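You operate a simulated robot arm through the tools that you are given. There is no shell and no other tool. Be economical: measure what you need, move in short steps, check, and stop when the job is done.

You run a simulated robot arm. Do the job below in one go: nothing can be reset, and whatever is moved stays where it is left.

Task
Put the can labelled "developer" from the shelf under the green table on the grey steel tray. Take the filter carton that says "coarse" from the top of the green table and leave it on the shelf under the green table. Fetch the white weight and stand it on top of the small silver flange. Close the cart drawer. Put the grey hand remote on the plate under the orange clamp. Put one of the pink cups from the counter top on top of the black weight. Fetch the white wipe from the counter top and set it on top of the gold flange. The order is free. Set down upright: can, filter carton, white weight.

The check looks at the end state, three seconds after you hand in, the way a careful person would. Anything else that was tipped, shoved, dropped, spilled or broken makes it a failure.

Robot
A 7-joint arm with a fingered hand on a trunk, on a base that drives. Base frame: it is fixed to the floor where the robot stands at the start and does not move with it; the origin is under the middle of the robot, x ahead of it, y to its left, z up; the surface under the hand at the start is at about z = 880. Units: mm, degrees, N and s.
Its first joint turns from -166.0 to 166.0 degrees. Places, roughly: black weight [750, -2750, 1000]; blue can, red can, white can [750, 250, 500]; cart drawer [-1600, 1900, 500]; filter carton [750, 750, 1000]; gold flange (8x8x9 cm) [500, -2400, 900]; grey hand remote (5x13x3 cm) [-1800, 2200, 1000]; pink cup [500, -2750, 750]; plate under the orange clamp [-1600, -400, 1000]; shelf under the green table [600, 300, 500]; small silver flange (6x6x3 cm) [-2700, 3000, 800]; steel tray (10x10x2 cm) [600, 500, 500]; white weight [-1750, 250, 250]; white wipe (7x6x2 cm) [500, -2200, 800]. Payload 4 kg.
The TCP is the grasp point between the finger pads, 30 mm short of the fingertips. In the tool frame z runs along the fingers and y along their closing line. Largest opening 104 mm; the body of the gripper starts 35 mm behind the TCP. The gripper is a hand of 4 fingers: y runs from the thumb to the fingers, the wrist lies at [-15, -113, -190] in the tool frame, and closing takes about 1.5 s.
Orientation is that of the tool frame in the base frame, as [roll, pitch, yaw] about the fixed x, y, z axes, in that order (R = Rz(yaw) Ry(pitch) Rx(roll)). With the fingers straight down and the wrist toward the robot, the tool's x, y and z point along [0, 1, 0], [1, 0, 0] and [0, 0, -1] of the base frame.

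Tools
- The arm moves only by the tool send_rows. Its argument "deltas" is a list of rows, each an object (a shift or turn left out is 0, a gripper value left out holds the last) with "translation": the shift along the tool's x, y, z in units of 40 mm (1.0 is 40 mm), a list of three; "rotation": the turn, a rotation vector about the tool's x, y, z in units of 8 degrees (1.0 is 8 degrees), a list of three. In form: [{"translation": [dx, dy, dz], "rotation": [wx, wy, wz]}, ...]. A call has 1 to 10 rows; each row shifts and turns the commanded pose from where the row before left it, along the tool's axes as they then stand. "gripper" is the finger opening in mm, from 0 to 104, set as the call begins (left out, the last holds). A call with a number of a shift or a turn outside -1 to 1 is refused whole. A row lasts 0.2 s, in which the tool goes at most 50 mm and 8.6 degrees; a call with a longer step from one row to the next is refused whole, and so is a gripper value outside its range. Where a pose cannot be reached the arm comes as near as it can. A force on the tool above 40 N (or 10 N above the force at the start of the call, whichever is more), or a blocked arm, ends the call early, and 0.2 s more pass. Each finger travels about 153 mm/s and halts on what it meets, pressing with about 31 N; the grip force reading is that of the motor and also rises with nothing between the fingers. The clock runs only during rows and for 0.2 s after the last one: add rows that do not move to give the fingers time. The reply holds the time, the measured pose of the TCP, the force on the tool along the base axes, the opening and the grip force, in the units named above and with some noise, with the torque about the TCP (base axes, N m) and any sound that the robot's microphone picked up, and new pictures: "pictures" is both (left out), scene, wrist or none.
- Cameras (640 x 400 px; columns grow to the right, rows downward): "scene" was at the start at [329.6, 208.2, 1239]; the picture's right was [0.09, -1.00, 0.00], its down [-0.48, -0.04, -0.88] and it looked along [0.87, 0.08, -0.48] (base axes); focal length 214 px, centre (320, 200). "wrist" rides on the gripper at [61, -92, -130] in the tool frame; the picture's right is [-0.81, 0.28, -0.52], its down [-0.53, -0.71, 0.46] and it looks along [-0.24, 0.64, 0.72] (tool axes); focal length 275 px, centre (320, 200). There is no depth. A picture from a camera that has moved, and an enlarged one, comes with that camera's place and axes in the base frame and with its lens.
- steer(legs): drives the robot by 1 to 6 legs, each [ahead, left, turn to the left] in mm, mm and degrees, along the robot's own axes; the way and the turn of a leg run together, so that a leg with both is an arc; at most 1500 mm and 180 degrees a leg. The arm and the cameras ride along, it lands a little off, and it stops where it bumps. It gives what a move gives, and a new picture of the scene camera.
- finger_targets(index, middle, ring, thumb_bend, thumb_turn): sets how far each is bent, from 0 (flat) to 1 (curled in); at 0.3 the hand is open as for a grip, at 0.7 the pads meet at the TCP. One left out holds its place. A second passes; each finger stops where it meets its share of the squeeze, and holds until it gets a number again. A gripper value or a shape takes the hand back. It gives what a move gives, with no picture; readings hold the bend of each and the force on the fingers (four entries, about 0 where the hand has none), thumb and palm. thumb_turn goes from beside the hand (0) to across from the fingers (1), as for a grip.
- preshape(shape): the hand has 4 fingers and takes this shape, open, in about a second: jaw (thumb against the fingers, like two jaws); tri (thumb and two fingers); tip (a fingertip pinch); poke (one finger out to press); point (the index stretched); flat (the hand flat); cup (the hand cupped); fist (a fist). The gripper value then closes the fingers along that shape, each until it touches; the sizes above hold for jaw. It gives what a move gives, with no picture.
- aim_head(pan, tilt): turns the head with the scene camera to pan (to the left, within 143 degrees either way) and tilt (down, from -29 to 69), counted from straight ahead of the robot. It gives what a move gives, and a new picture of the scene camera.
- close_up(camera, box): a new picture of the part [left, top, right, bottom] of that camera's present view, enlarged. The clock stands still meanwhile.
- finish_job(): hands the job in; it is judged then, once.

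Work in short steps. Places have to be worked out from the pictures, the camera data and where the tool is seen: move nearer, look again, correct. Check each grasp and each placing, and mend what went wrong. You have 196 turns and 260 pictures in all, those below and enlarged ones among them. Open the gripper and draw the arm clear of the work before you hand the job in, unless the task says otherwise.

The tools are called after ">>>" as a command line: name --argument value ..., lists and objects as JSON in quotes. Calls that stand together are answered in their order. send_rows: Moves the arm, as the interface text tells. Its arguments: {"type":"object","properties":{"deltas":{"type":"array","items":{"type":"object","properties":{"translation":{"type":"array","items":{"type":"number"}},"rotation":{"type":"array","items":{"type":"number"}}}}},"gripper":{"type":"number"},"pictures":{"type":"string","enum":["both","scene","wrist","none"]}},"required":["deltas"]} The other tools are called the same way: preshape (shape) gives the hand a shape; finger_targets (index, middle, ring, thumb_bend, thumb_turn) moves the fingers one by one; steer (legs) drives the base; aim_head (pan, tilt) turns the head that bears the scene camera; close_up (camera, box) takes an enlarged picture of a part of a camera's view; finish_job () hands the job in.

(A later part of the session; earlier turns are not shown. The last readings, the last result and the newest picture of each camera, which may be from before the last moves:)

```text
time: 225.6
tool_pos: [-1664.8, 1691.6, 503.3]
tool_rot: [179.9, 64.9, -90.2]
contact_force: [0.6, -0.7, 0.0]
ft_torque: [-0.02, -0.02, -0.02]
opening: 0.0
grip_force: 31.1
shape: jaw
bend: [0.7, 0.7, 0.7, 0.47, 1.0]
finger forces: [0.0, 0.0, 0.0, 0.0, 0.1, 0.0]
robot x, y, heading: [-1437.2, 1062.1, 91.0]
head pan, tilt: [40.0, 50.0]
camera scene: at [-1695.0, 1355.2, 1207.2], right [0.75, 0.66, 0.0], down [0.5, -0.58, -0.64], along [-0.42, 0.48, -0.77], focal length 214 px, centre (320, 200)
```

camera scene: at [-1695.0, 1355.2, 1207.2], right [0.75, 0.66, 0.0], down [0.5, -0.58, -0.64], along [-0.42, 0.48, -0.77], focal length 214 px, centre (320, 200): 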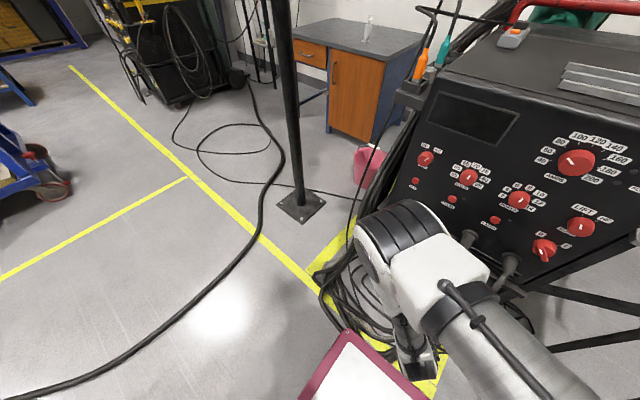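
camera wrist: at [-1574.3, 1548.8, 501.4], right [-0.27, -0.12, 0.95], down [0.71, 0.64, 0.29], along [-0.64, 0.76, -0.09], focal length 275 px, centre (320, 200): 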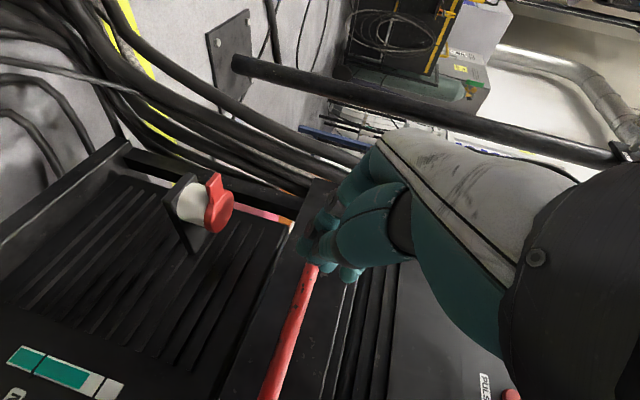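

Fingertips are level with the drawer front just above the handle. I push forward in 25 mm steps, watching the force.

>>> send_rows --deltas '[{"translation": [-0.26, 0, 0.566]}, {"translation": [-0.26, 0, 0.566]}, {"translation": [-0.26, 0, 0.566]}, {"translation": [-0.26, 0, 0.566]}, {}]' --pictures "wrist"

```text
time: 226.8
tool_pos: [-1663.9, 1791.5, 502.6]
tool_rot: [179.7, 64.8, -90.4]
contact_force: [0.3, 0.4, 0.0]
ft_torque: [-0.06, 0.0, -0.03]
opening: 0.0
grip_force: 30.8
shape: jaw
bend: [0.7, 0.7, 0.7, 0.47, 1.0]
finger forces: [0.0, 0.1, 0.0, 0.0, 0.1, 0.0]
robot x, y, heading: [-1436.4, 1060.6, 91.3]
head pan, tilt: [40.0, 50.0]
camera wrist: at [-1572.7, 1647.6, 501.1], right [-0.27, -0.12, 0.95], down [0.71, 0.64, 0.29], along [-0.64, 0.76, -0.09], focal length 275 px, centre (320, 200)
```

wrist: 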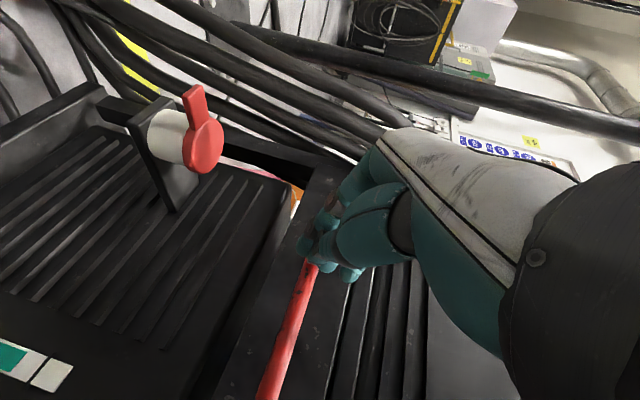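

The handle moves along with the fingers – the drawer slides with hardly any force. I keep pushing until it stops.

>>> send_rows --deltas '[{"translation": [-0.212, 0, 0.453]}, {"translation": [-0.212, 0, 0.453]}, {"translation": [-0.212, 0, 0.453]}, {"translation": [-0.212, 0, 0.453]}, {}]' --pictures "wrist"

```text
time: 227.4
tool_pos: [-1666.7, 1823.4, 500.6]
tool_rot: [179.6, 64.5, -90.0]
contact_force: [2.5, -19.8, 15.0]
ft_torque: [0.35, -0.03, -0.14]
opening: 0.0
grip_force: 31.2
shape: jaw
bend: [0.7, 0.7, 0.7, 0.48, 1.0]
finger forces: [0.0, 49.0, 0.0, 0.0, 0.0, 0.0]
robot x, y, heading: [-1442.0, 1060.2, 91.2]
head pan, tilt: [40.0, 50.0]
stopped in row 3: the force on the tool passed its limit at 69 N (the readings are from after the stop); the commanded pose is now the measured one
camera wrist: at [-1574.4, 1680.9, 499.8], right [-0.27, -0.12, 0.96], down [0.71, 0.65, 0.28], along [-0.65, 0.75, -0.09], focal length 275 px, centre (320, 200)
```

wrist: 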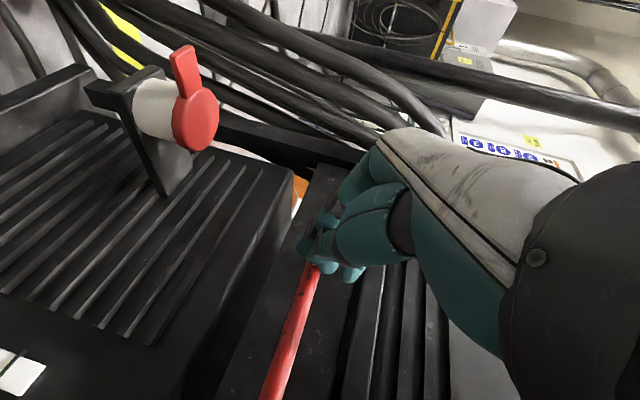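

It stopped hard – probably closed. I pull the hand back 150 mm and check with the scene camera.

>>> send_rows --deltas '[{"translation": [0.2, -0.3, -0.43]}, {"translation": [0.4, -0.3, -0.9]}, {"translation": [0.4, -0.3, -0.9]}, {"translation": [0.4, -0.3, -0.9]}, {"translation": [0.1, -0.5, -0.4]}, {}]' --pictures "wrist"

>>> close_up --camera "scene" --box '[300, 150, 640, 400]'

```text
time: 228.8
tool_pos: [-1596.4, 1672.7, 507.6]
tool_rot: [179.7, 64.4, -89.9]
contact_force: [-0.5, -0.8, -0.9]
ft_torque: [0.01, -0.02, 0.0]
opening: 0.0
grip_force: 30.7
shape: jaw
bend: [0.7, 0.7, 0.7, 0.48, 1.0]
finger forces: [0.0, 0.1, 0.1, 0.0, 0.1, 0.0]
robot x, y, heading: [-1439.3, 1062.0, 91.4]
head pan, tilt: [40.0, 50.0]
camera wrist: at [-1504.3, 1529.4, 505.5], right [-0.27, -0.12, 0.95], down [0.71, 0.64, 0.28], along [-0.65, 0.76, -0.09], focal length 275 px, centre (320, 200)
```

wrist: 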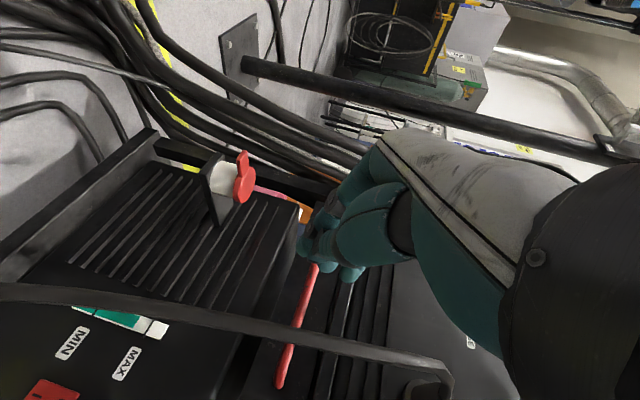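

```text
1.60 times, centred on (470, 275) of scene
camera zoom: at [-1695.0, 1354.9, 1207.2], right [0.75, 0.66, 0.0], down [0.5, -0.58, -0.64], along [-0.42, 0.48, -0.77], focal length 343 px, centre (80, 80)
```

zoom: 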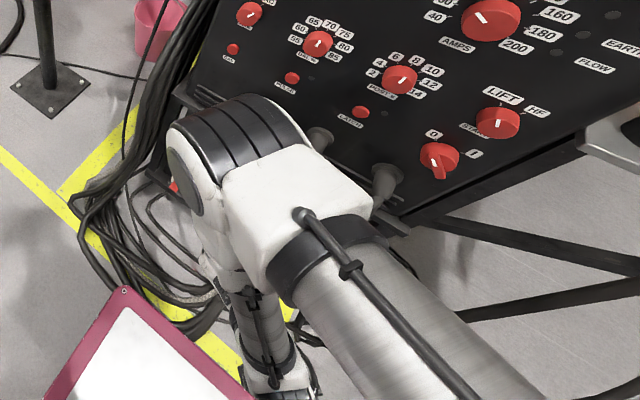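

The arm hides the drawer. I raise the hand and move it right to see.

>>> send_rows --deltas '[{"translation": [-0.9, -0.3, -0.4]}, {"translation": [-0.9, -0.3, -0.4]}, {"translation": [-0.9, -0.3, -0.4]}, {"translation": [-0.9, -0.3, -0.4]}, {"translation": [-0.9, -0.3, -0.4]}, {"translation": [-0.9, -0.3, -0.4]}, {"translation": [-0.9, -0.3, -0.4]}, {"translation": [-0.9, -0.3, -0.4]}, {"translation": [-0.9, -0.3, -0.4]}]' --pictures "none"

>>> aim_head --pan 30 --tilt 48

```text
time: 230.8
tool_pos: [-1507.2, 1763.8, 794.9]
tool_rot: [179.8, 64.5, -89.8]
contact_force: [-0.3, 0.6, 0.3]
ft_torque: [0.0, -0.01, -0.03]
opening: 0.1
grip_force: 31.2
shape: jaw
bend: [0.7, 0.7, 0.7, 0.48, 1.0]
finger forces: [0.0, 0.1, 0.0, 0.1, 0.0, 0.0]
out of reach, approached as far as the arm can: row 6, 7, 8, 9
robot x, y, heading: [-1439.6, 1064.2, 90.9]
head pan, tilt: [40.0, 50.0]
```

```text
time: 231.6
tool_pos: [-1507.1, 1764.4, 794.8]
tool_rot: [179.3, 64.5, -90.2]
contact_force: [0.0, 0.3, -0.9]
ft_torque: [0.0, 0.02, 0.0]
opening: 0.0
grip_force: 31.3
shape: jaw
bend: [0.7, 0.7, 0.7, 0.48, 1.0]
finger forces: [0.0, 0.0, 0.0, 0.0, 0.0, 0.0]
robot x, y, heading: [-1437.8, 1059.7, 90.9]
head pan, tilt: [30.0, 48.0]
camera scene: at [-1685.1, 1364.3, 1209.9], right [0.86, 0.52, 0.0], down [0.38, -0.64, -0.67], along [-0.35, 0.57, -0.74], focal length 214 px, centre (320, 200)
```

scene: 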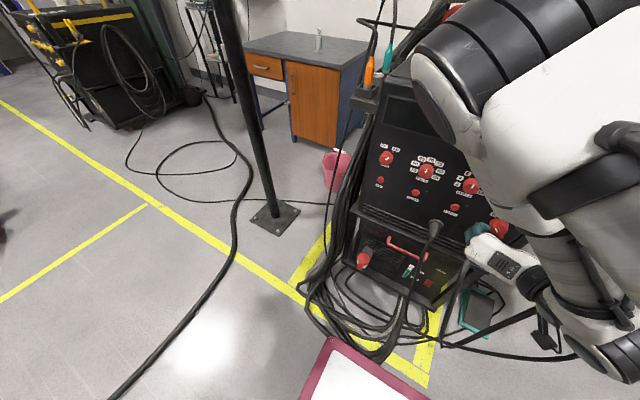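

Drawer visible now. Zoom.

>>> close_up --camera "scene" --box '[320, 190, 520, 310]'

```text
3.20 times, centred on (420, 250) of scene
camera zoom: at [-1685.1, 1364.3, 1209.9], right [0.86, 0.52, 0.0], down [0.38, -0.64, -0.67], along [-0.35, 0.57, -0.74], focal length 686 px, centre (0, 40)
```

zoom: 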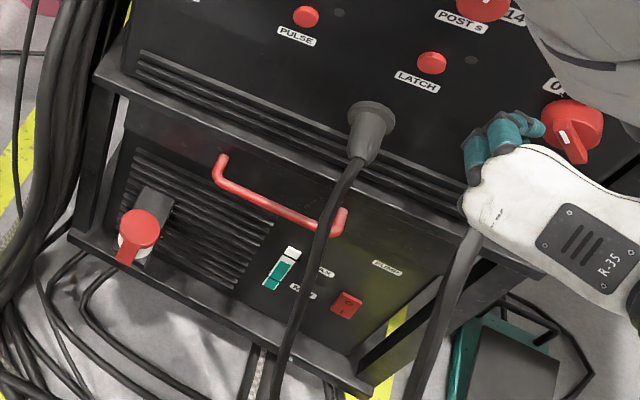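

The drawer is closed flush. Next, the remote at ≈[-1764,2216,1045]; it needs a reach over the welder top with the hand ~45° down. I first tilt the hand and raise it away from the panel knobs.

>>> send_rows --deltas '[{"rotation": [0, 1, 0]}, {"rotation": [0, 1, 0]}, {"rotation": [0, 1, 0]}, {}]' --pictures "none"

>>> send_rows --deltas '[{"translation": [-0.58, 0, -0.86]}, {"translation": [-0.58, 0, -0.86]}, {"translation": [-0.58, 0, -0.86]}, {"translation": [-0.58, 0, -0.86]}, {"translation": [-0.58, 0, -0.86]}, {"translation": [-0.58, 0, -0.86]}, {"translation": [-0.58, 0, -0.86]}, {"translation": [-0.58, 0, -0.86]}, {}]' --pictures "scene"

```text
time: 232.6
tool_pos: [-1508.4, 1763.2, 795.0]
tool_rot: [179.9, 40.4, -89.7]
contact_force: [0.0, 0.0, 0.1]
ft_torque: [0.0, -0.05, -0.01]
opening: 0.0
grip_force: 30.6
shape: jaw
bend: [0.7, 0.7, 0.7, 0.48, 1.0]
finger forces: [0.0, 0.1, 0.1, 0.0, 0.0, 0.1]
robot x, y, heading: [-1438.0, 1060.8, 91.0]
head pan, tilt: [30.0, 48.0]
```

```text
time: 234.6
tool_pos: [-1506.2, 1725.4, 1124.5]
tool_rot: [179.8, 40.5, -89.9]
contact_force: [0.0, -0.5, 0.0]
ft_torque: [0.02, 0.03, 0.03]
opening: 0.1
grip_force: 31.0
shape: jaw
bend: [0.7, 0.7, 0.7, 0.48, 1.0]
finger forces: [0.1, 0.0, 0.0, 0.0, 0.0, 0.1]
robot x, y, heading: [-1442.7, 1057.3, 91.1]
head pan, tilt: [30.0, 48.0]
camera scene: at [-1685.0, 1364.4, 1209.9], right [0.86, 0.52, 0.0], down [0.38, -0.64, -0.67], along [-0.35, 0.57, -0.74], focal length 214 px, centre (320, 200)
```

scene: 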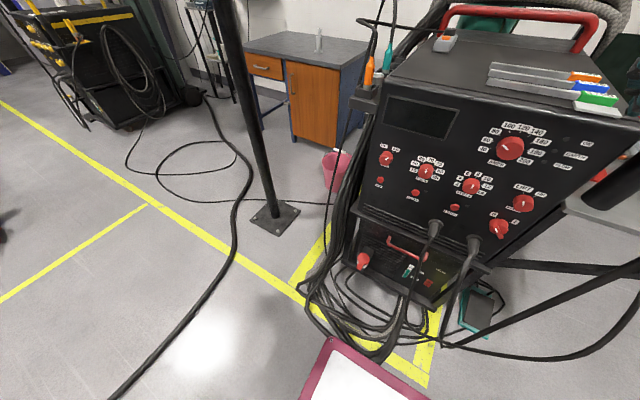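

Clear. I strafe left 100 mm, open the hand to 80 mm, and extend over the welder's top toward the remote.

>>> steer --legs '[[0, 100, -1]]'

>>> send_rows --deltas '[{"translation": [-0.88, 0.36, 0.55]}, {"translation": [-0.88, 0.36, 0.55]}, {"translation": [-0.88, 0.36, 0.55]}, {"translation": [-0.88, 0.36, 0.55]}, {"translation": [-0.88, 0.36, 0.55]}, {"translation": [-0.88, 0.36, 0.55]}, {"translation": [-0.88, 0.36, 0.55]}, {"translation": [-0.88, 0.36, 0.55]}, {"translation": [-0.88, 0.36, 0.55]}, {}]' --gripper 80 --pictures "both"

```text
time: 235.7
tool_pos: [-1594.6, 1725.7, 1124.8]
tool_rot: [179.7, 40.5, -90.9]
contact_force: [-0.3, -0.1, -0.5]
ft_torque: [-0.01, 0.02, 0.0]
opening: 0.1
grip_force: 31.6
shape: jaw
bend: [0.7, 0.7, 0.7, 0.48, 1.0]
finger forces: [0.1, 0.0, 0.0, 0.0, 0.0, 0.1]
robot x, y, heading: [-1540.3, 1056.1, 90.0]
head pan, tilt: [30.0, 48.0]
camera scene: at [-1780.8, 1367.4, 1209.9], right [0.86, 0.5, 0.0], down [0.37, -0.64, -0.67], along [-0.34, 0.58, -0.74], focal length 214 px, centre (320, 200)
```

scene: 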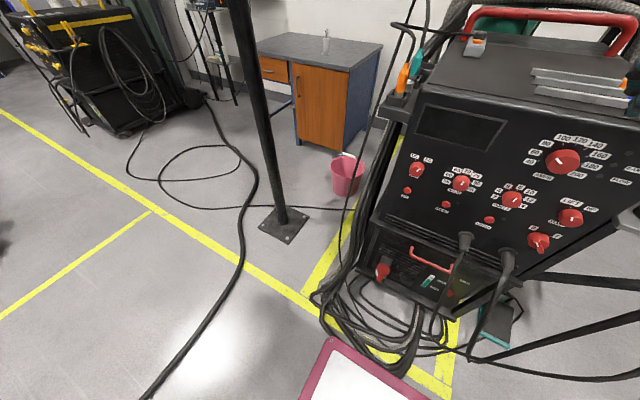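

```text
time: 237.9
tool_pos: [-1720.2, 2096.4, 1178.9]
tool_rot: [179.7, 40.6, -91.0]
contact_force: [-0.7, 0.7, 0.4]
ft_torque: [-0.01, 0.02, 0.0]
opening: 80.0
grip_force: 0.0
shape: jaw
bend: [0.27, 0.35, 0.32, 0.53, 0.99]
finger forces: [0.0, 0.0, 0.0, 0.0, 0.0, 0.1]
robot x, y, heading: [-1540.5, 1059.2, 89.9]
head pan, tilt: [30.0, 48.0]
camera scene: at [-1780.9, 1367.4, 1209.9], right [0.86, 0.5, 0.0], down [0.37, -0.64, -0.67], along [-0.34, 0.58, -0.74], focal length 214 px, centre (320, 200)
camera wrist: at [-1630.8, 1964.9, 1236.3], right [-0.27, 0.28, 0.92], down [0.72, 0.69, 0.0], along [-0.64, 0.66, -0.39], focal length 275 px, centre (320, 200)
```

scene: 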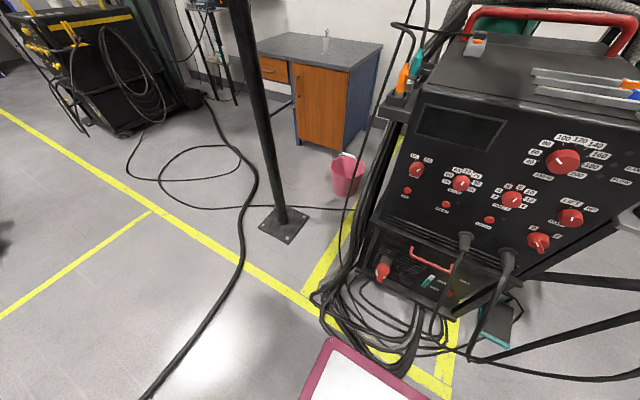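
wrist: 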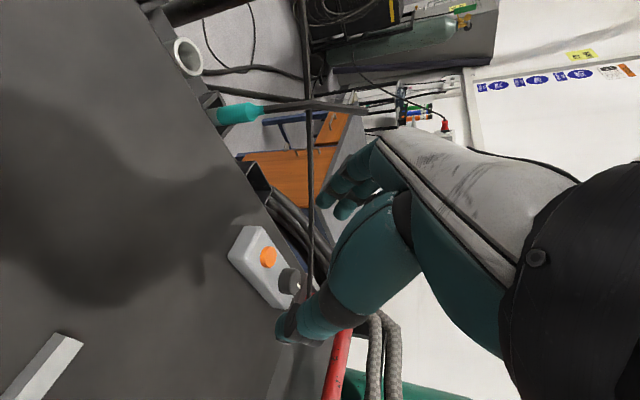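

Remote centre ≈[-1766,2228], long axis along y. At this tilt the lower finger would touch the top first, so I need a steeper hand and a closer base. I retract the arm, tilt to ~75° down, and edge the base forward.

>>> send_rows --deltas '[{"translation": [0.58, 0, -0.63]}, {"translation": [0.58, 0, -0.63]}, {"translation": [0.58, 0, -0.63]}, {"translation": [0.58, 0, -0.63]}, {"translation": [0.58, 0, -0.63]}, {"rotation": [0, 1, 0]}, {"rotation": [0, 1, 0]}, {"rotation": [0, 1, 0]}, {"rotation": [0, 0.2, 0]}, {}]' --pictures "none"

>>> steer --legs '[[140, 0, 0]]'

>>> aim_head --pan 5 --tilt 35

```text
time: 240.1
tool_pos: [-1723.6, 1927.1, 1199.3]
tool_rot: [179.9, 14.8, -90.7]
contact_force: [-0.5, 0.0, 0.2]
ft_torque: [-0.02, -0.03, -0.03]
opening: 79.9
grip_force: 0.1
shape: jaw
bend: [0.27, 0.35, 0.32, 0.53, 0.99]
finger forces: [0.1, 0.0, 0.0, 0.0, 0.0, 0.1]
robot x, y, heading: [-1542.6, 1060.6, 90.2]
head pan, tilt: [30.0, 48.0]
```

```text
time: 241.4
tool_pos: [-1724.1, 2067.1, 1200.9]
tool_rot: [179.8, 14.8, -90.8]
contact_force: [0.2, 0.6, 0.6]
ft_torque: [0.02, 0.01, 0.01]
opening: 80.1
grip_force: 0.2
shape: jaw
bend: [0.27, 0.35, 0.32, 0.53, 0.99]
finger forces: [0.0, 0.0, 0.0, 0.0, 0.1, 0.0]
robot x, y, heading: [-1538.1, 1197.5, 90.1]
head pan, tilt: [30.0, 48.0]
camera scene: at [-1781.3, 1507.7, 1209.9], right [0.86, 0.5, 0.0], down [0.37, -0.64, -0.67], along [-0.34, 0.58, -0.74], focal length 214 px, centre (320, 200)
```

scene: 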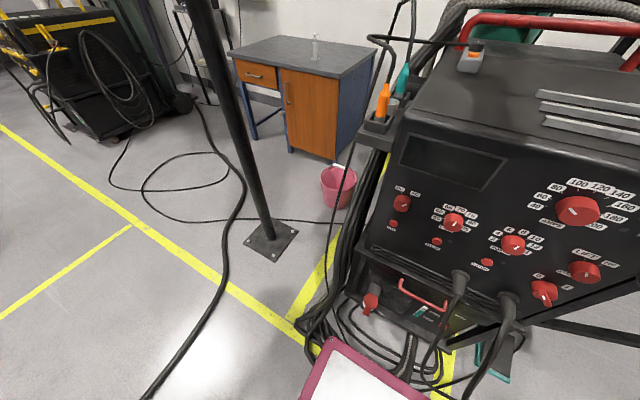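

```text
time: 242.3
tool_pos: [-1723.4, 2066.9, 1200.3]
tool_rot: [179.8, 15.1, -90.8]
contact_force: [-0.6, 0.1, 0.1]
ft_torque: [0.03, 0.0, -0.02]
opening: 80.0
grip_force: 0.0
shape: jaw
bend: [0.27, 0.35, 0.32, 0.53, 0.99]
finger forces: [0.1, 0.0, 0.0, 0.1, 0.0, 0.0]
robot x, y, heading: [-1543.4, 1196.4, 90.3]
head pan, tilt: [5.0, 35.0]
camera scene: at [-1749.6, 1527.3, 1228.9], right [1.0, 0.09, 0.0], down [0.05, -0.57, -0.82], along [-0.07, 0.82, -0.57], focal length 214 px, centre (320, 200)
```

scene: 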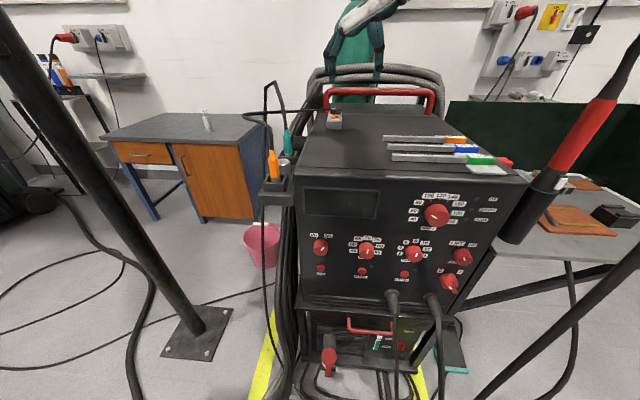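

No bump, cables undisturbed. I bring the hand above the remote's front half.

>>> send_rows --deltas '[{"translation": [-0.56, 0.225, 0.5]}, {"translation": [-0.56, 0.225, 0.5]}, {"translation": [-0.56, 0.225, 0.5]}, {"translation": [-0.56, 0.225, 0.5]}, {"translation": [-0.56, 0.225, 0.5]}, {}]' --pictures "wrist"

>>> close_up --camera "scene" --box '[260, 50, 460, 170]'

```text
time: 243.7
tool_pos: [-1767.8, 2200.2, 1131.9]
tool_rot: [179.8, 14.9, -90.8]
contact_force: [-0.5, 0.0, 0.7]
ft_torque: [0.01, 0.01, 0.03]
opening: 79.9
grip_force: 0.0
shape: jaw
bend: [0.27, 0.35, 0.32, 0.53, 0.99]
finger forces: [0.0, 0.1, 0.0, 0.0, 0.1, 0.0]
robot x, y, heading: [-1537.2, 1199.4, 90.3]
head pan, tilt: [5.0, 35.0]
camera wrist: at [-1677.7, 2108.5, 1240.5], right [-0.26, 0.65, 0.71], down [0.72, 0.62, -0.31], along [-0.64, 0.43, -0.64], focal length 275 px, centre (320, 200)
```

wrist: 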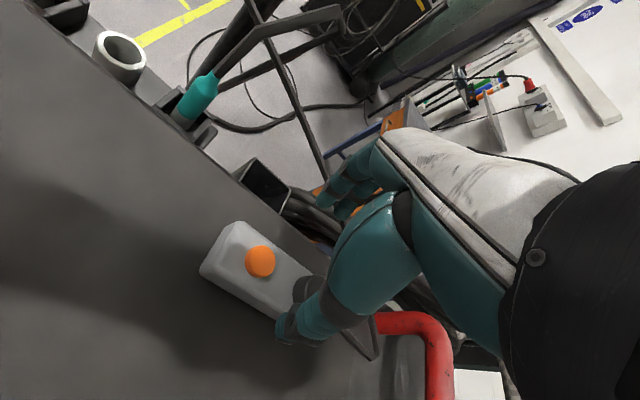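

```text
3.20 times, centred on (360, 110) of scene
camera zoom: at [-1749.6, 1527.2, 1228.9], right [1.0, 0.09, 0.0], down [0.05, -0.57, -0.82], along [-0.07, 0.82, -0.57], focal length 686 px, centre (192, 488)
```

zoom: 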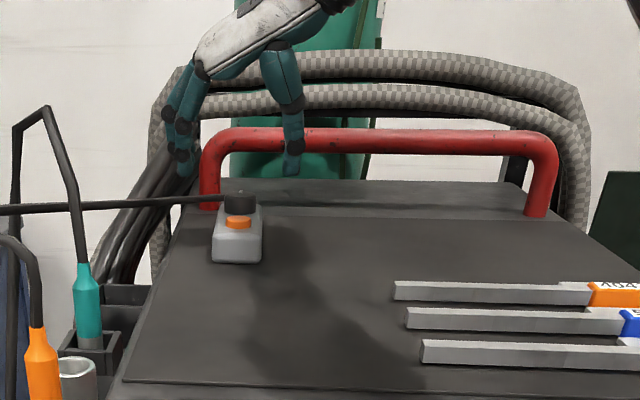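

Remote is under the hand (orange button ≈[-1763,2195]). I go down to z≈1070.

>>> send_rows --deltas '[{"translation": [0.03, -0.02, 0.5]}, {"translation": [0.03, -0.02, 0.5]}, {"translation": [0.03, -0.02, 0.3]}, {"translation": [0.02, 0, 0.25]}, {}]' --pictures "wrist"

>>> close_up --camera "scene" --box '[290, 70, 390, 140]'

```text
time: 244.9
tool_pos: [-1763.4, 2213.7, 1070.6]
tool_rot: [179.7, 14.9, -90.8]
contact_force: [0.1, 0.3, -0.2]
ft_torque: [-0.02, 0.02, 0.02]
opening: 79.8
grip_force: 0.0
shape: jaw
bend: [0.27, 0.35, 0.32, 0.53, 0.99]
finger forces: [0.0, 0.0, 0.0, 0.0, 0.0, 0.1]
robot x, y, heading: [-1540.4, 1202.1, 90.2]
head pan, tilt: [5.0, 35.0]
camera wrist: at [-1674.2, 2120.5, 1180.1], right [-0.27, 0.65, 0.71], down [0.72, 0.62, -0.31], along [-0.64, 0.43, -0.64], focal length 275 px, centre (320, 200)
```

wrist: 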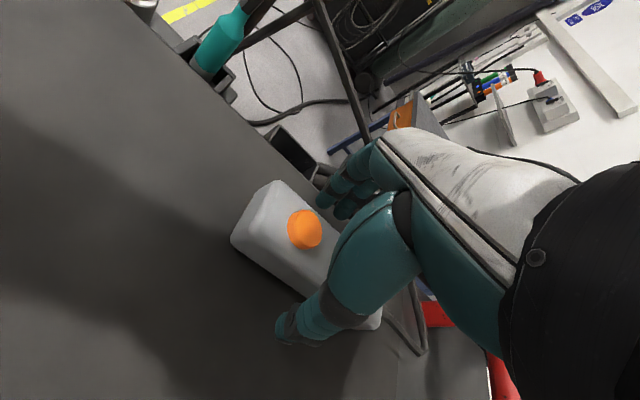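

```text
5.71 times, centred on (340, 105) of scene
camera zoom: at [-1749.6, 1527.3, 1228.9], right [1.0, 0.09, 0.0], down [0.05, -0.57, -0.82], along [-0.07, 0.82, -0.57], focal length 1226 px, centre (206, 743)
```

zoom: 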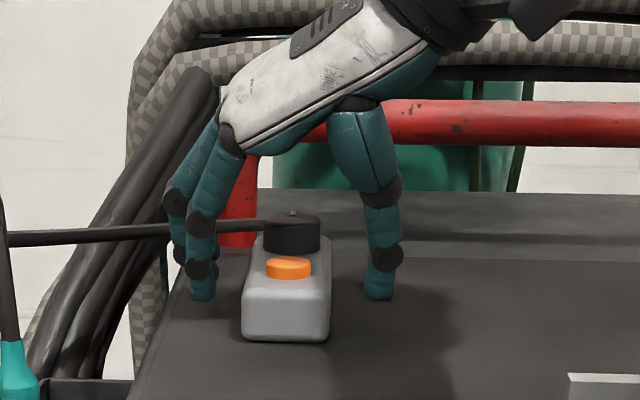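

Thumb and fingers straddle the remote symmetrically. Close.

>>> send_rows --deltas '[{}, {}, {}, {}, {}, {}, {}]' --gripper 20 --pictures "wrist"

>>> close_up --camera "scene" --box '[290, 70, 390, 140]'

```text
time: 246.5
tool_pos: [-1763.3, 2213.8, 1072.4]
tool_rot: [179.8, 14.9, -90.8]
contact_force: [0.7, 0.9, -1.2]
ft_torque: [0.0, -0.06, 0.01]
opening: 39.5
grip_force: 30.7
shape: jaw
bend: [0.74, 0.5, 0.47, 0.73, 1.0]
finger forces: [16.0, 8.5, 3.8, 0.1, 28.4, 0.1]
robot x, y, heading: [-1541.4, 1198.4, 90.1]
head pan, tilt: [5.0, 35.0]
camera wrist: at [-1674.1, 2120.6, 1180.2], right [-0.27, 0.65, 0.71], down [0.72, 0.62, -0.31], along [-0.64, 0.43, -0.64], focal length 275 px, centre (320, 200)
```

wrist: 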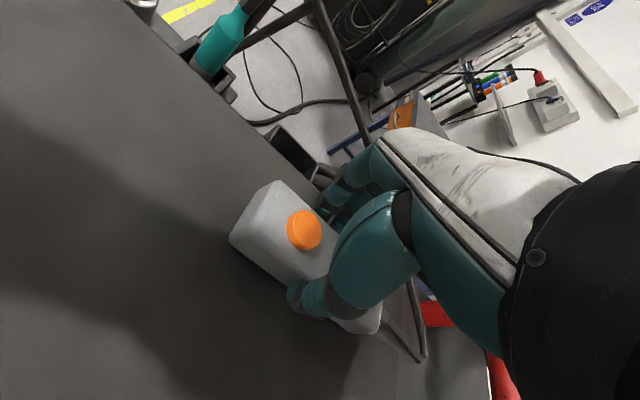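

```text
5.71 times, centred on (340, 105) of scene
camera zoom: at [-1749.6, 1527.4, 1228.9], right [1.0, 0.09, 0.0], down [0.05, -0.57, -0.82], along [-0.07, 0.82, -0.57], focal length 1226 px, centre (206, 743)
```

zoom: 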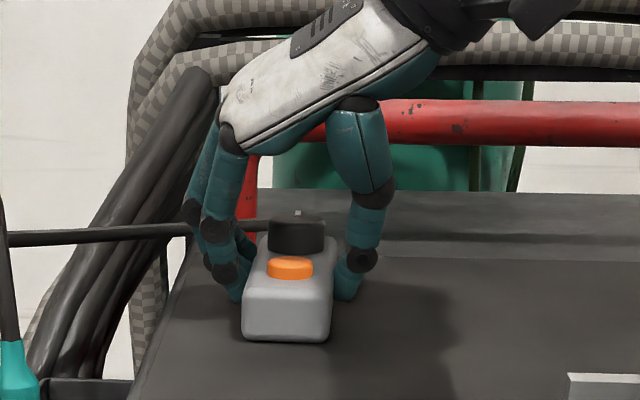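

Grip 28 N. Lift 75 mm.

>>> send_rows --deltas '[{"translation": [-0.12, 0, -0.48]}, {"translation": [-0.12, 0, -0.48]}, {"translation": [-0.25, 0, -0.93]}, {}]' --pictures "wrist"

>>> close_up --camera "scene" --box '[270, 50, 410, 140]'

```text
time: 247.5
tool_pos: [-1764.8, 2212.9, 1149.7]
tool_rot: [179.8, 14.8, -90.7]
contact_force: [0.1, 0.1, -3.1]
ft_torque: [-0.03, -0.01, 0.0]
opening: 39.4
grip_force: 30.8
shape: jaw
bend: [0.74, 0.5, 0.49, 0.73, 1.0]
finger forces: [16.8, 8.0, 3.9, 0.0, 28.8, 0.1]
robot x, y, heading: [-1542.1, 1200.1, 90.0]
head pan, tilt: [5.0, 35.0]
camera wrist: at [-1674.8, 2119.8, 1257.7], right [-0.27, 0.65, 0.71], down [0.72, 0.62, -0.31], along [-0.64, 0.43, -0.64], focal length 275 px, centre (320, 200)
```

wrist: 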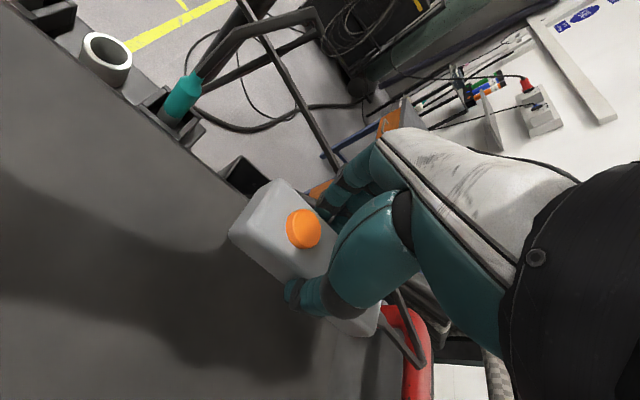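

```text
4.44 times, centred on (340, 95) of scene
camera zoom: at [-1749.6, 1527.4, 1228.9], right [1.0, 0.09, 0.0], down [0.05, -0.57, -0.82], along [-0.07, 0.82, -0.57], focal length 953 px, centre (231, 667)
```

zoom: 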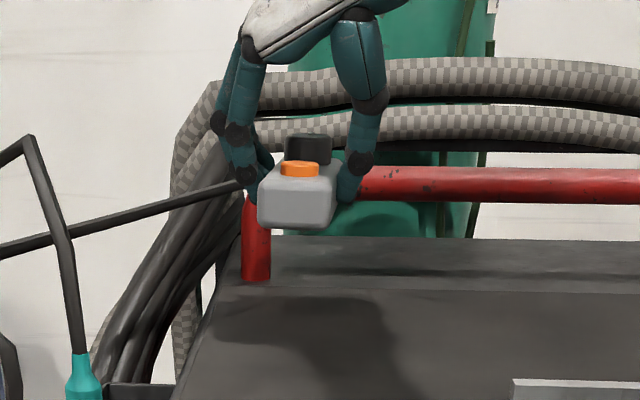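

The remote is up; a cord seems attached to it. I pull it back over the front edge and look at the cord.

>>> send_rows --deltas '[{"translation": [0.6, -0.3, -0.5]}, {"translation": [0.85, -0.3, -0.5]}, {"translation": [0.85, -0.3, -0.4]}, {"translation": [0.9, -0.3, -0.3]}, {"translation": [0.9, -0.3, -0.24]}, {"translation": [0.9, -0.3, -0.24]}, {"translation": [0.9, -0.3, -0.24]}, {}]' --pictures "scene"

```text
time: 249.3
tool_pos: [-1683.0, 1957.0, 1180.8]
tool_rot: [179.9, 14.9, -90.6]
contact_force: [1.2, 0.5, -2.7]
ft_torque: [-0.04, -0.02, 0.0]
opening: 39.1
grip_force: 31.3
shape: jaw
bend: [0.74, 0.5, 0.49, 0.73, 0.99]
finger forces: [16.8, 7.9, 3.9, 0.0, 28.6, 0.1]
robot x, y, heading: [-1540.4, 1197.5, 90.2]
head pan, tilt: [5.0, 35.0]
camera scene: at [-1749.6, 1527.4, 1228.9], right [1.0, 0.09, 0.0], down [0.05, -0.57, -0.82], along [-0.07, 0.82, -0.57], focal length 214 px, centre (320, 200)
```

scene: 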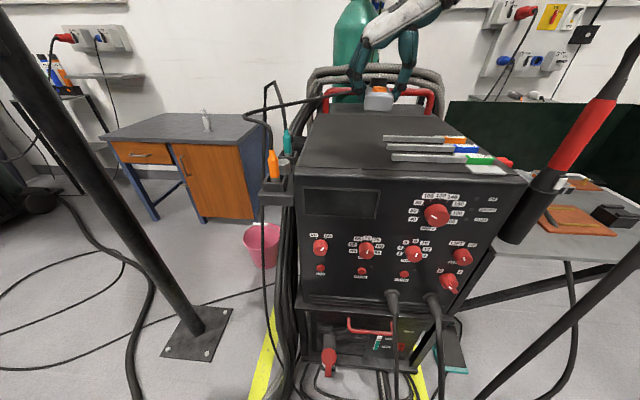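

The cord follows along. I back the base off and retract the arm, staying clear of the torch cable.

>>> steer --legs '[[-140, 0, 0]]'

>>> send_rows --deltas '[{"translation": [0.92, -0.2, -0.245]}, {"translation": [0.92, -0.2, -0.245]}, {"translation": [0.92, -0.2, -0.245]}, {"translation": [0.92, -0.2, -0.245]}, {"translation": [0.92, -0.2, -0.245]}, {}]' --pictures "scene"

```text
time: 250.7
tool_pos: [-1683.6, 1818.3, 1181.5]
tool_rot: [179.8, 14.8, -90.7]
contact_force: [-0.5, -0.1, -2.7]
ft_torque: [-0.05, 0.03, 0.01]
opening: 39.4
grip_force: 30.9
shape: jaw
bend: [0.74, 0.5, 0.49, 0.73, 0.99]
finger forces: [16.9, 7.7, 3.9, 0.1, 28.7, 0.1]
robot x, y, heading: [-1541.2, 1058.6, 90.4]
head pan, tilt: [5.0, 35.0]
camera scene: at [-1749.4, 1387.5, 1228.9], right [1.0, 0.09, 0.0], down [0.05, -0.57, -0.82], along [-0.07, 0.82, -0.57], focal length 214 px, centre (320, 200)
```

scene: 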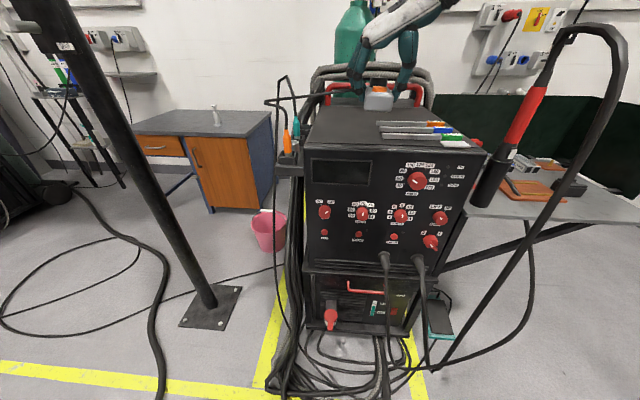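

```text
time: 252.1
tool_pos: [-1646.9, 1626.6, 1180.8]
tool_rot: [179.8, 14.9, -90.7]
contact_force: [-1.0, 0.5, -3.2]
ft_torque: [-0.03, -0.01, 0.01]
opening: 39.3
grip_force: 31.0
shape: jaw
bend: [0.74, 0.5, 0.49, 0.73, 0.99]
finger forces: [16.8, 7.8, 3.9, 0.0, 28.7, 0.1]
robot x, y, heading: [-1539.4, 1063.3, 90.3]
head pan, tilt: [5.0, 35.0]
camera scene: at [-1749.4, 1387.6, 1228.9], right [1.0, 0.09, 0.0], down [0.05, -0.57, -0.82], along [-0.07, 0.82, -0.57], focal length 214 px, centre (320, 200)
```

scene: 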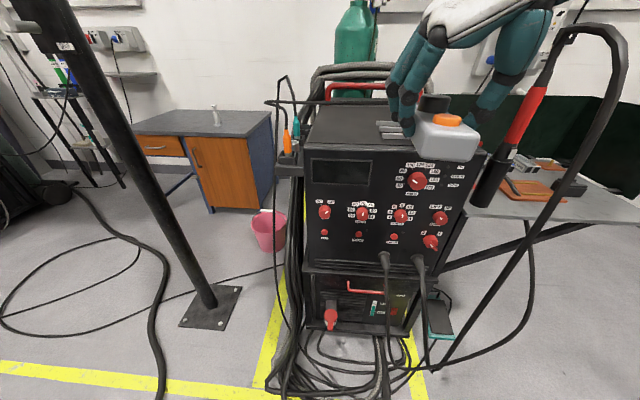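

The torch arch hangs at ≈[-1316,1750]. I tuck the remote 60 mm closer and then strafe right along the lane.

>>> send_rows --deltas '[{"translation": [0.75, -0.3, -0.2]}, {"translation": [0.75, -0.3, -0.2]}, {}]' --pictures "none"

>>> steer --legs '[[0, -250, 0]]'

```text
time: 252.9
tool_pos: [-1622.4, 1564.0, 1183.6]
tool_rot: [179.8, 14.9, -90.7]
contact_force: [0.3, -0.1, -2.7]
ft_torque: [-0.04, 0.0, -0.03]
opening: 39.1
grip_force: 31.0
shape: jaw
bend: [0.74, 0.5, 0.49, 0.73, 0.99]
finger forces: [16.9, 7.8, 3.9, 0.0, 28.7, 0.0]
robot x, y, heading: [-1541.8, 1060.5, 90.4]
head pan, tilt: [5.0, 35.0]
```

```text
time: 254.7
tool_pos: [-1368.7, 1565.2, 1184.2]
tool_rot: [179.7, 15.0, -91.0]
contact_force: [-0.2, 0.4, -3.3]
ft_torque: [0.01, 0.0, 0.0]
opening: 39.3
grip_force: 31.2
shape: jaw
bend: [0.74, 0.5, 0.49, 0.73, 0.99]
finger forces: [17.0, 7.8, 3.9, 0.0, 28.7, 0.0]
robot x, y, heading: [-1287.3, 1058.9, 90.0]
head pan, tilt: [5.0, 35.0]
camera scene: at [-1495.2, 1388.7, 1228.9], right [1.0, 0.08, 0.0], down [0.05, -0.57, -0.82], along [-0.07, 0.82, -0.57], focal length 214 px, centre (320, 200)
```

scene: 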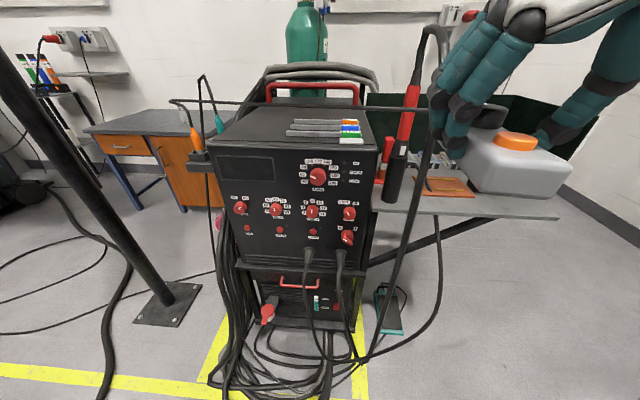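

Continue: strafe right to x≈−640, turn left to face −x, then move toward the clamp.

>>> steer --legs '[[0, -650, 0], [0, 0, 90]]'

>>> aim_head --pan 10 --tilt 25

```text
time: 262.2
tool_pos: [-1137.5, 975.7, 1181.7]
tool_rot: [179.9, 14.9, -1.0]
contact_force: [-1.0, 1.1, -3.3]
ft_torque: [0.01, -0.03, -0.04]
opening: 39.2
grip_force: 30.9
shape: jaw
bend: [0.74, 0.5, 0.49, 0.73, 0.99]
finger forces: [17.1, 7.6, 3.8, 0.0, 28.8, 0.0]
robot x, y, heading: [-632.3, 1058.4, 179.9]
head pan, tilt: [5.0, 35.0]
camera scene: at [-961.6, 850.5, 1228.9], right [-0.09, 1.0, 0.0], down [0.57, 0.05, -0.82], along [-0.82, -0.07, -0.57], focal length 214 px, centre (320, 200)
```

scene: 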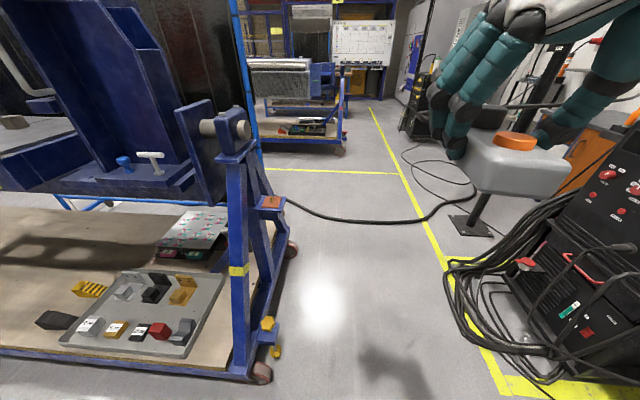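

```text
time: 262.9
tool_pos: [-1136.9, 975.5, 1184.2]
tool_rot: [179.7, 14.8, -1.0]
contact_force: [0.5, 0.1, -2.1]
ft_torque: [0.01, -0.03, 0.04]
opening: 39.2
grip_force: 31.2
shape: jaw
bend: [0.74, 0.5, 0.49, 0.73, 0.99]
finger forces: [17.1, 7.7, 3.8, 0.0, 28.7, 0.0]
robot x, y, heading: [-633.7, 1055.0, 179.7]
head pan, tilt: [10.0, 25.0]
camera scene: at [-964.6, 842.2, 1244.6], right [-0.17, 0.99, 0.0], down [0.42, 0.07, -0.91], along [-0.89, -0.16, -0.42], focal length 214 px, centre (320, 200)
```

scene: 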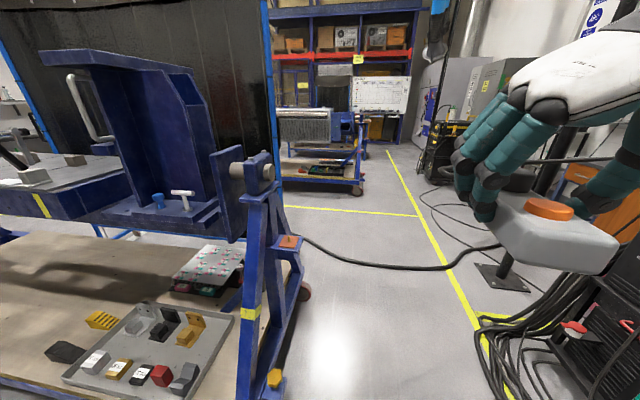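

I strafe left 1200 mm toward the clamp and look.

>>> steer --legs '[[0, 1200, 0]]'

>>> aim_head --pan 15 --tilt 25

```text
time: 269.0
tool_pos: [-1138.4, -229.9, 1182.2]
tool_rot: [179.7, 15.0, -0.7]
contact_force: [-0.3, 0.5, -3.3]
ft_torque: [-0.05, -0.05, -0.03]
opening: 39.3
grip_force: 31.0
shape: jaw
bend: [0.74, 0.51, 0.49, 0.73, 0.99]
finger forces: [17.0, 7.7, 3.9, 0.1, 28.6, 0.1]
robot x, y, heading: [-632.7, -143.5, -179.8]
head pan, tilt: [10.0, 25.0]
camera scene: at [-963.9, -362.7, 1244.7], right [-0.18, 0.98, 0.0], down [0.42, 0.07, -0.91], along [-0.89, -0.16, -0.42], focal length 214 px, centre (320, 200)
```

scene: 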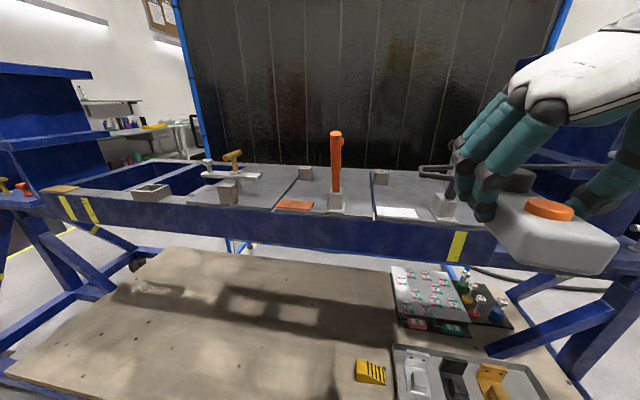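

```text
time: 269.6
tool_pos: [-1137.6, -230.0, 1182.8]
tool_rot: [179.8, 14.9, -0.7]
contact_force: [-0.8, -0.3, -2.5]
ft_torque: [0.0, -0.03, -0.01]
opening: 39.4
grip_force: 31.1
shape: jaw
bend: [0.74, 0.51, 0.49, 0.73, 0.99]
finger forces: [16.9, 7.7, 3.9, 0.0, 28.7, 0.1]
robot x, y, heading: [-632.5, -145.3, -179.7]
head pan, tilt: [15.0, 25.0]
camera scene: at [-962.2, -370.5, 1244.7], right [-0.26, 0.97, 0.0], down [0.41, 0.11, -0.91], along [-0.88, -0.24, -0.42], focal length 214 px, centre (320, 200)
```

scene: 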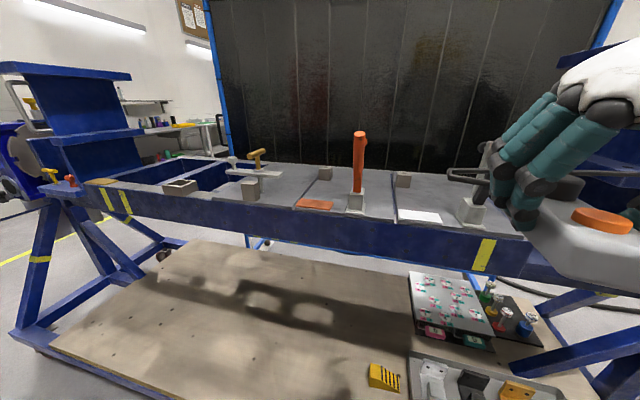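

Zoom on the clamps.

>>> close_up --camera "scene" --box '[220, 120, 500, 250]'

```text
2.29 times, centred on (360, 185) of scene
camera zoom: at [-962.2, -370.5, 1244.7], right [-0.26, 0.97, 0.0], down [0.41, 0.11, -0.91], along [-0.88, -0.24, -0.42], focal length 490 px, centre (229, 234)
```

zoom: 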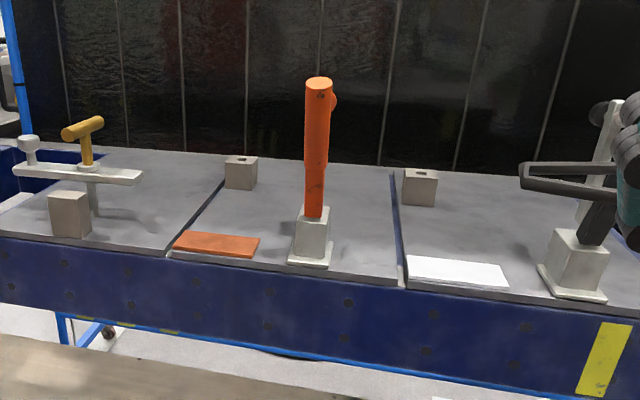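

The middle grey plate carrying the orange clamp spans x≈−1743…−1384, y≈−555…−315 at z≈1003. I'll lay the remote at TCP [-1560,-370], beside/behind the clamp. First raise, then position the base.

>>> send_rows --deltas '[{"translation": [-0.225, 0, -0.845]}, {"translation": [-0.225, 0, -0.845]}, {}]' --pictures "none"

>>> steer --legs '[[0, 150, 0], [80, 0, 0]]'

>>> aim_head --pan 0 --tilt 32

>>> close_up --camera "scene" --box '[200, 80, 480, 280]'

```text
time: 270.4
tool_pos: [-1138.6, -229.7, 1253.9]
tool_rot: [179.8, 14.9, -0.7]
contact_force: [0.2, 0.1, -3.5]
ft_torque: [-0.01, -0.05, 0.0]
opening: 39.4
grip_force: 31.1
shape: jaw
bend: [0.74, 0.51, 0.49, 0.73, 0.99]
finger forces: [17.0, 7.6, 3.8, 0.1, 28.7, 0.0]
robot x, y, heading: [-630.4, -145.1, -179.8]
head pan, tilt: [15.0, 25.0]
```

```text
time: 272.5
tool_pos: [-1218.4, -378.7, 1254.8]
tool_rot: [179.8, 14.8, -0.7]
contact_force: [-0.2, 0.7, -3.1]
ft_torque: [-0.01, -0.04, -0.02]
opening: 39.3
grip_force: 30.7
shape: jaw
bend: [0.74, 0.51, 0.49, 0.73, 0.99]
finger forces: [17.0, 7.7, 3.9, 0.1, 28.8, 0.0]
robot x, y, heading: [-714.2, -297.6, -179.5]
head pan, tilt: [15.0, 25.0]
camera scene: at [-1041.8, -520.0, 1244.7], right [-0.26, 0.96, 0.0], down [0.41, 0.11, -0.91], along [-0.87, -0.24, -0.42], focal length 214 px, centre (320, 200)
```

scene: 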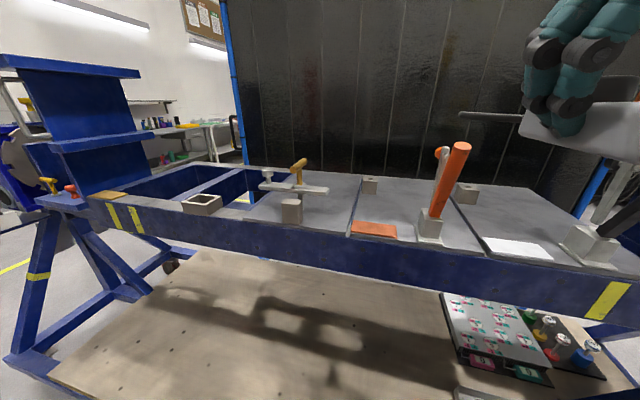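

```text
time: 273.2
tool_pos: [-1219.1, -379.9, 1254.1]
tool_rot: [179.8, 14.9, -0.6]
contact_force: [0.4, 1.6, -3.1]
ft_torque: [0.01, -0.06, -0.01]
opening: 39.3
grip_force: 30.9
shape: jaw
bend: [0.74, 0.51, 0.49, 0.73, 0.99]
finger forces: [17.0, 7.7, 3.9, 0.0, 28.7, 0.0]
robot x, y, heading: [-715.8, -294.7, -179.9]
head pan, tilt: [0.0, 32.0]
camera scene: at [-1042.5, -496.2, 1233.6], right [0.0, 1.0, 0.0], down [0.53, 0.0, -0.85], along [-0.85, 0.0, -0.53], focal length 214 px, centre (320, 200)
```

scene: 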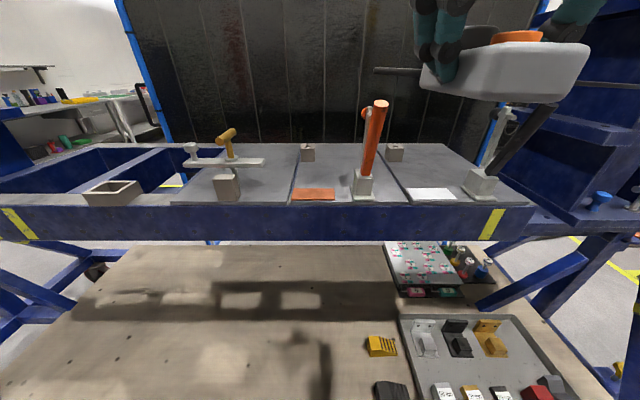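

```text
2.00 times, centred on (340, 180) of scene
camera zoom: at [-1042.5, -496.2, 1233.6], right [0.0, 1.0, 0.0], down [0.53, 0.0, -0.85], along [-0.85, 0.0, -0.53], focal length 429 px, centre (280, 240)
```

zoom: 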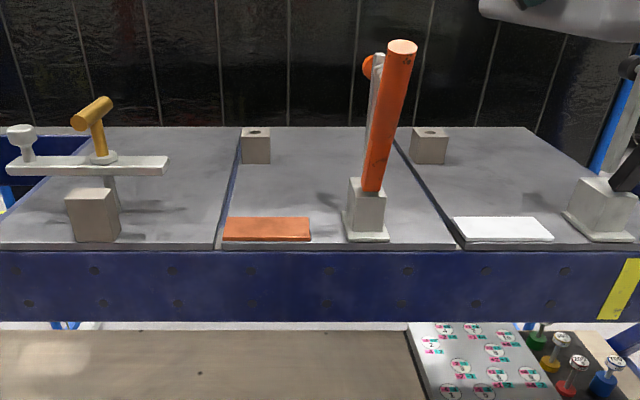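

I carry the remote forward, passing right of the orange handle at z≈1285.

>>> send_rows --deltas '[{"translation": [-0.2, -0.7, -0.6]}, {"translation": [-0.9, -0.3, 0.24]}, {"translation": [-0.97, 0, 0.26]}, {"translation": [-0.97, 0, 0.26]}, {"translation": [-0.97, 0, 0.26]}, {"translation": [-0.97, 0, 0.26]}, {"translation": [-0.97, 0, 0.26]}, {"translation": [-0.97, 0, 0.26]}, {"translation": [-0.97, 0, 0.26]}, {"translation": [-0.97, 0, 0.26]}]' --pictures "scene"

```text
time: 275.4
tool_pos: [-1577.0, -335.3, 1278.2]
tool_rot: [179.9, 14.8, -0.6]
contact_force: [0.3, 1.1, -1.6]
ft_torque: [-0.01, -0.02, -0.02]
opening: 39.3
grip_force: 31.1
shape: jaw
bend: [0.74, 0.51, 0.49, 0.73, 0.99]
finger forces: [17.1, 7.7, 3.9, 0.0, 28.8, 0.0]
robot x, y, heading: [-710.3, -297.5, -179.6]
head pan, tilt: [0.0, 32.0]
camera scene: at [-1042.1, -496.0, 1233.7], right [0.0, 1.0, 0.0], down [0.53, 0.0, -0.85], along [-0.85, 0.0, -0.53], focal length 214 px, centre (320, 200)
```

scene: 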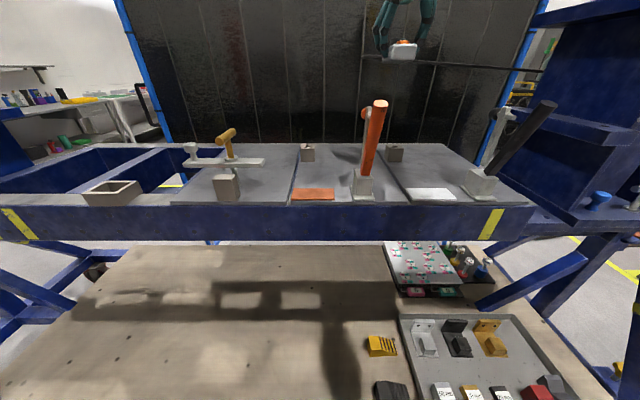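

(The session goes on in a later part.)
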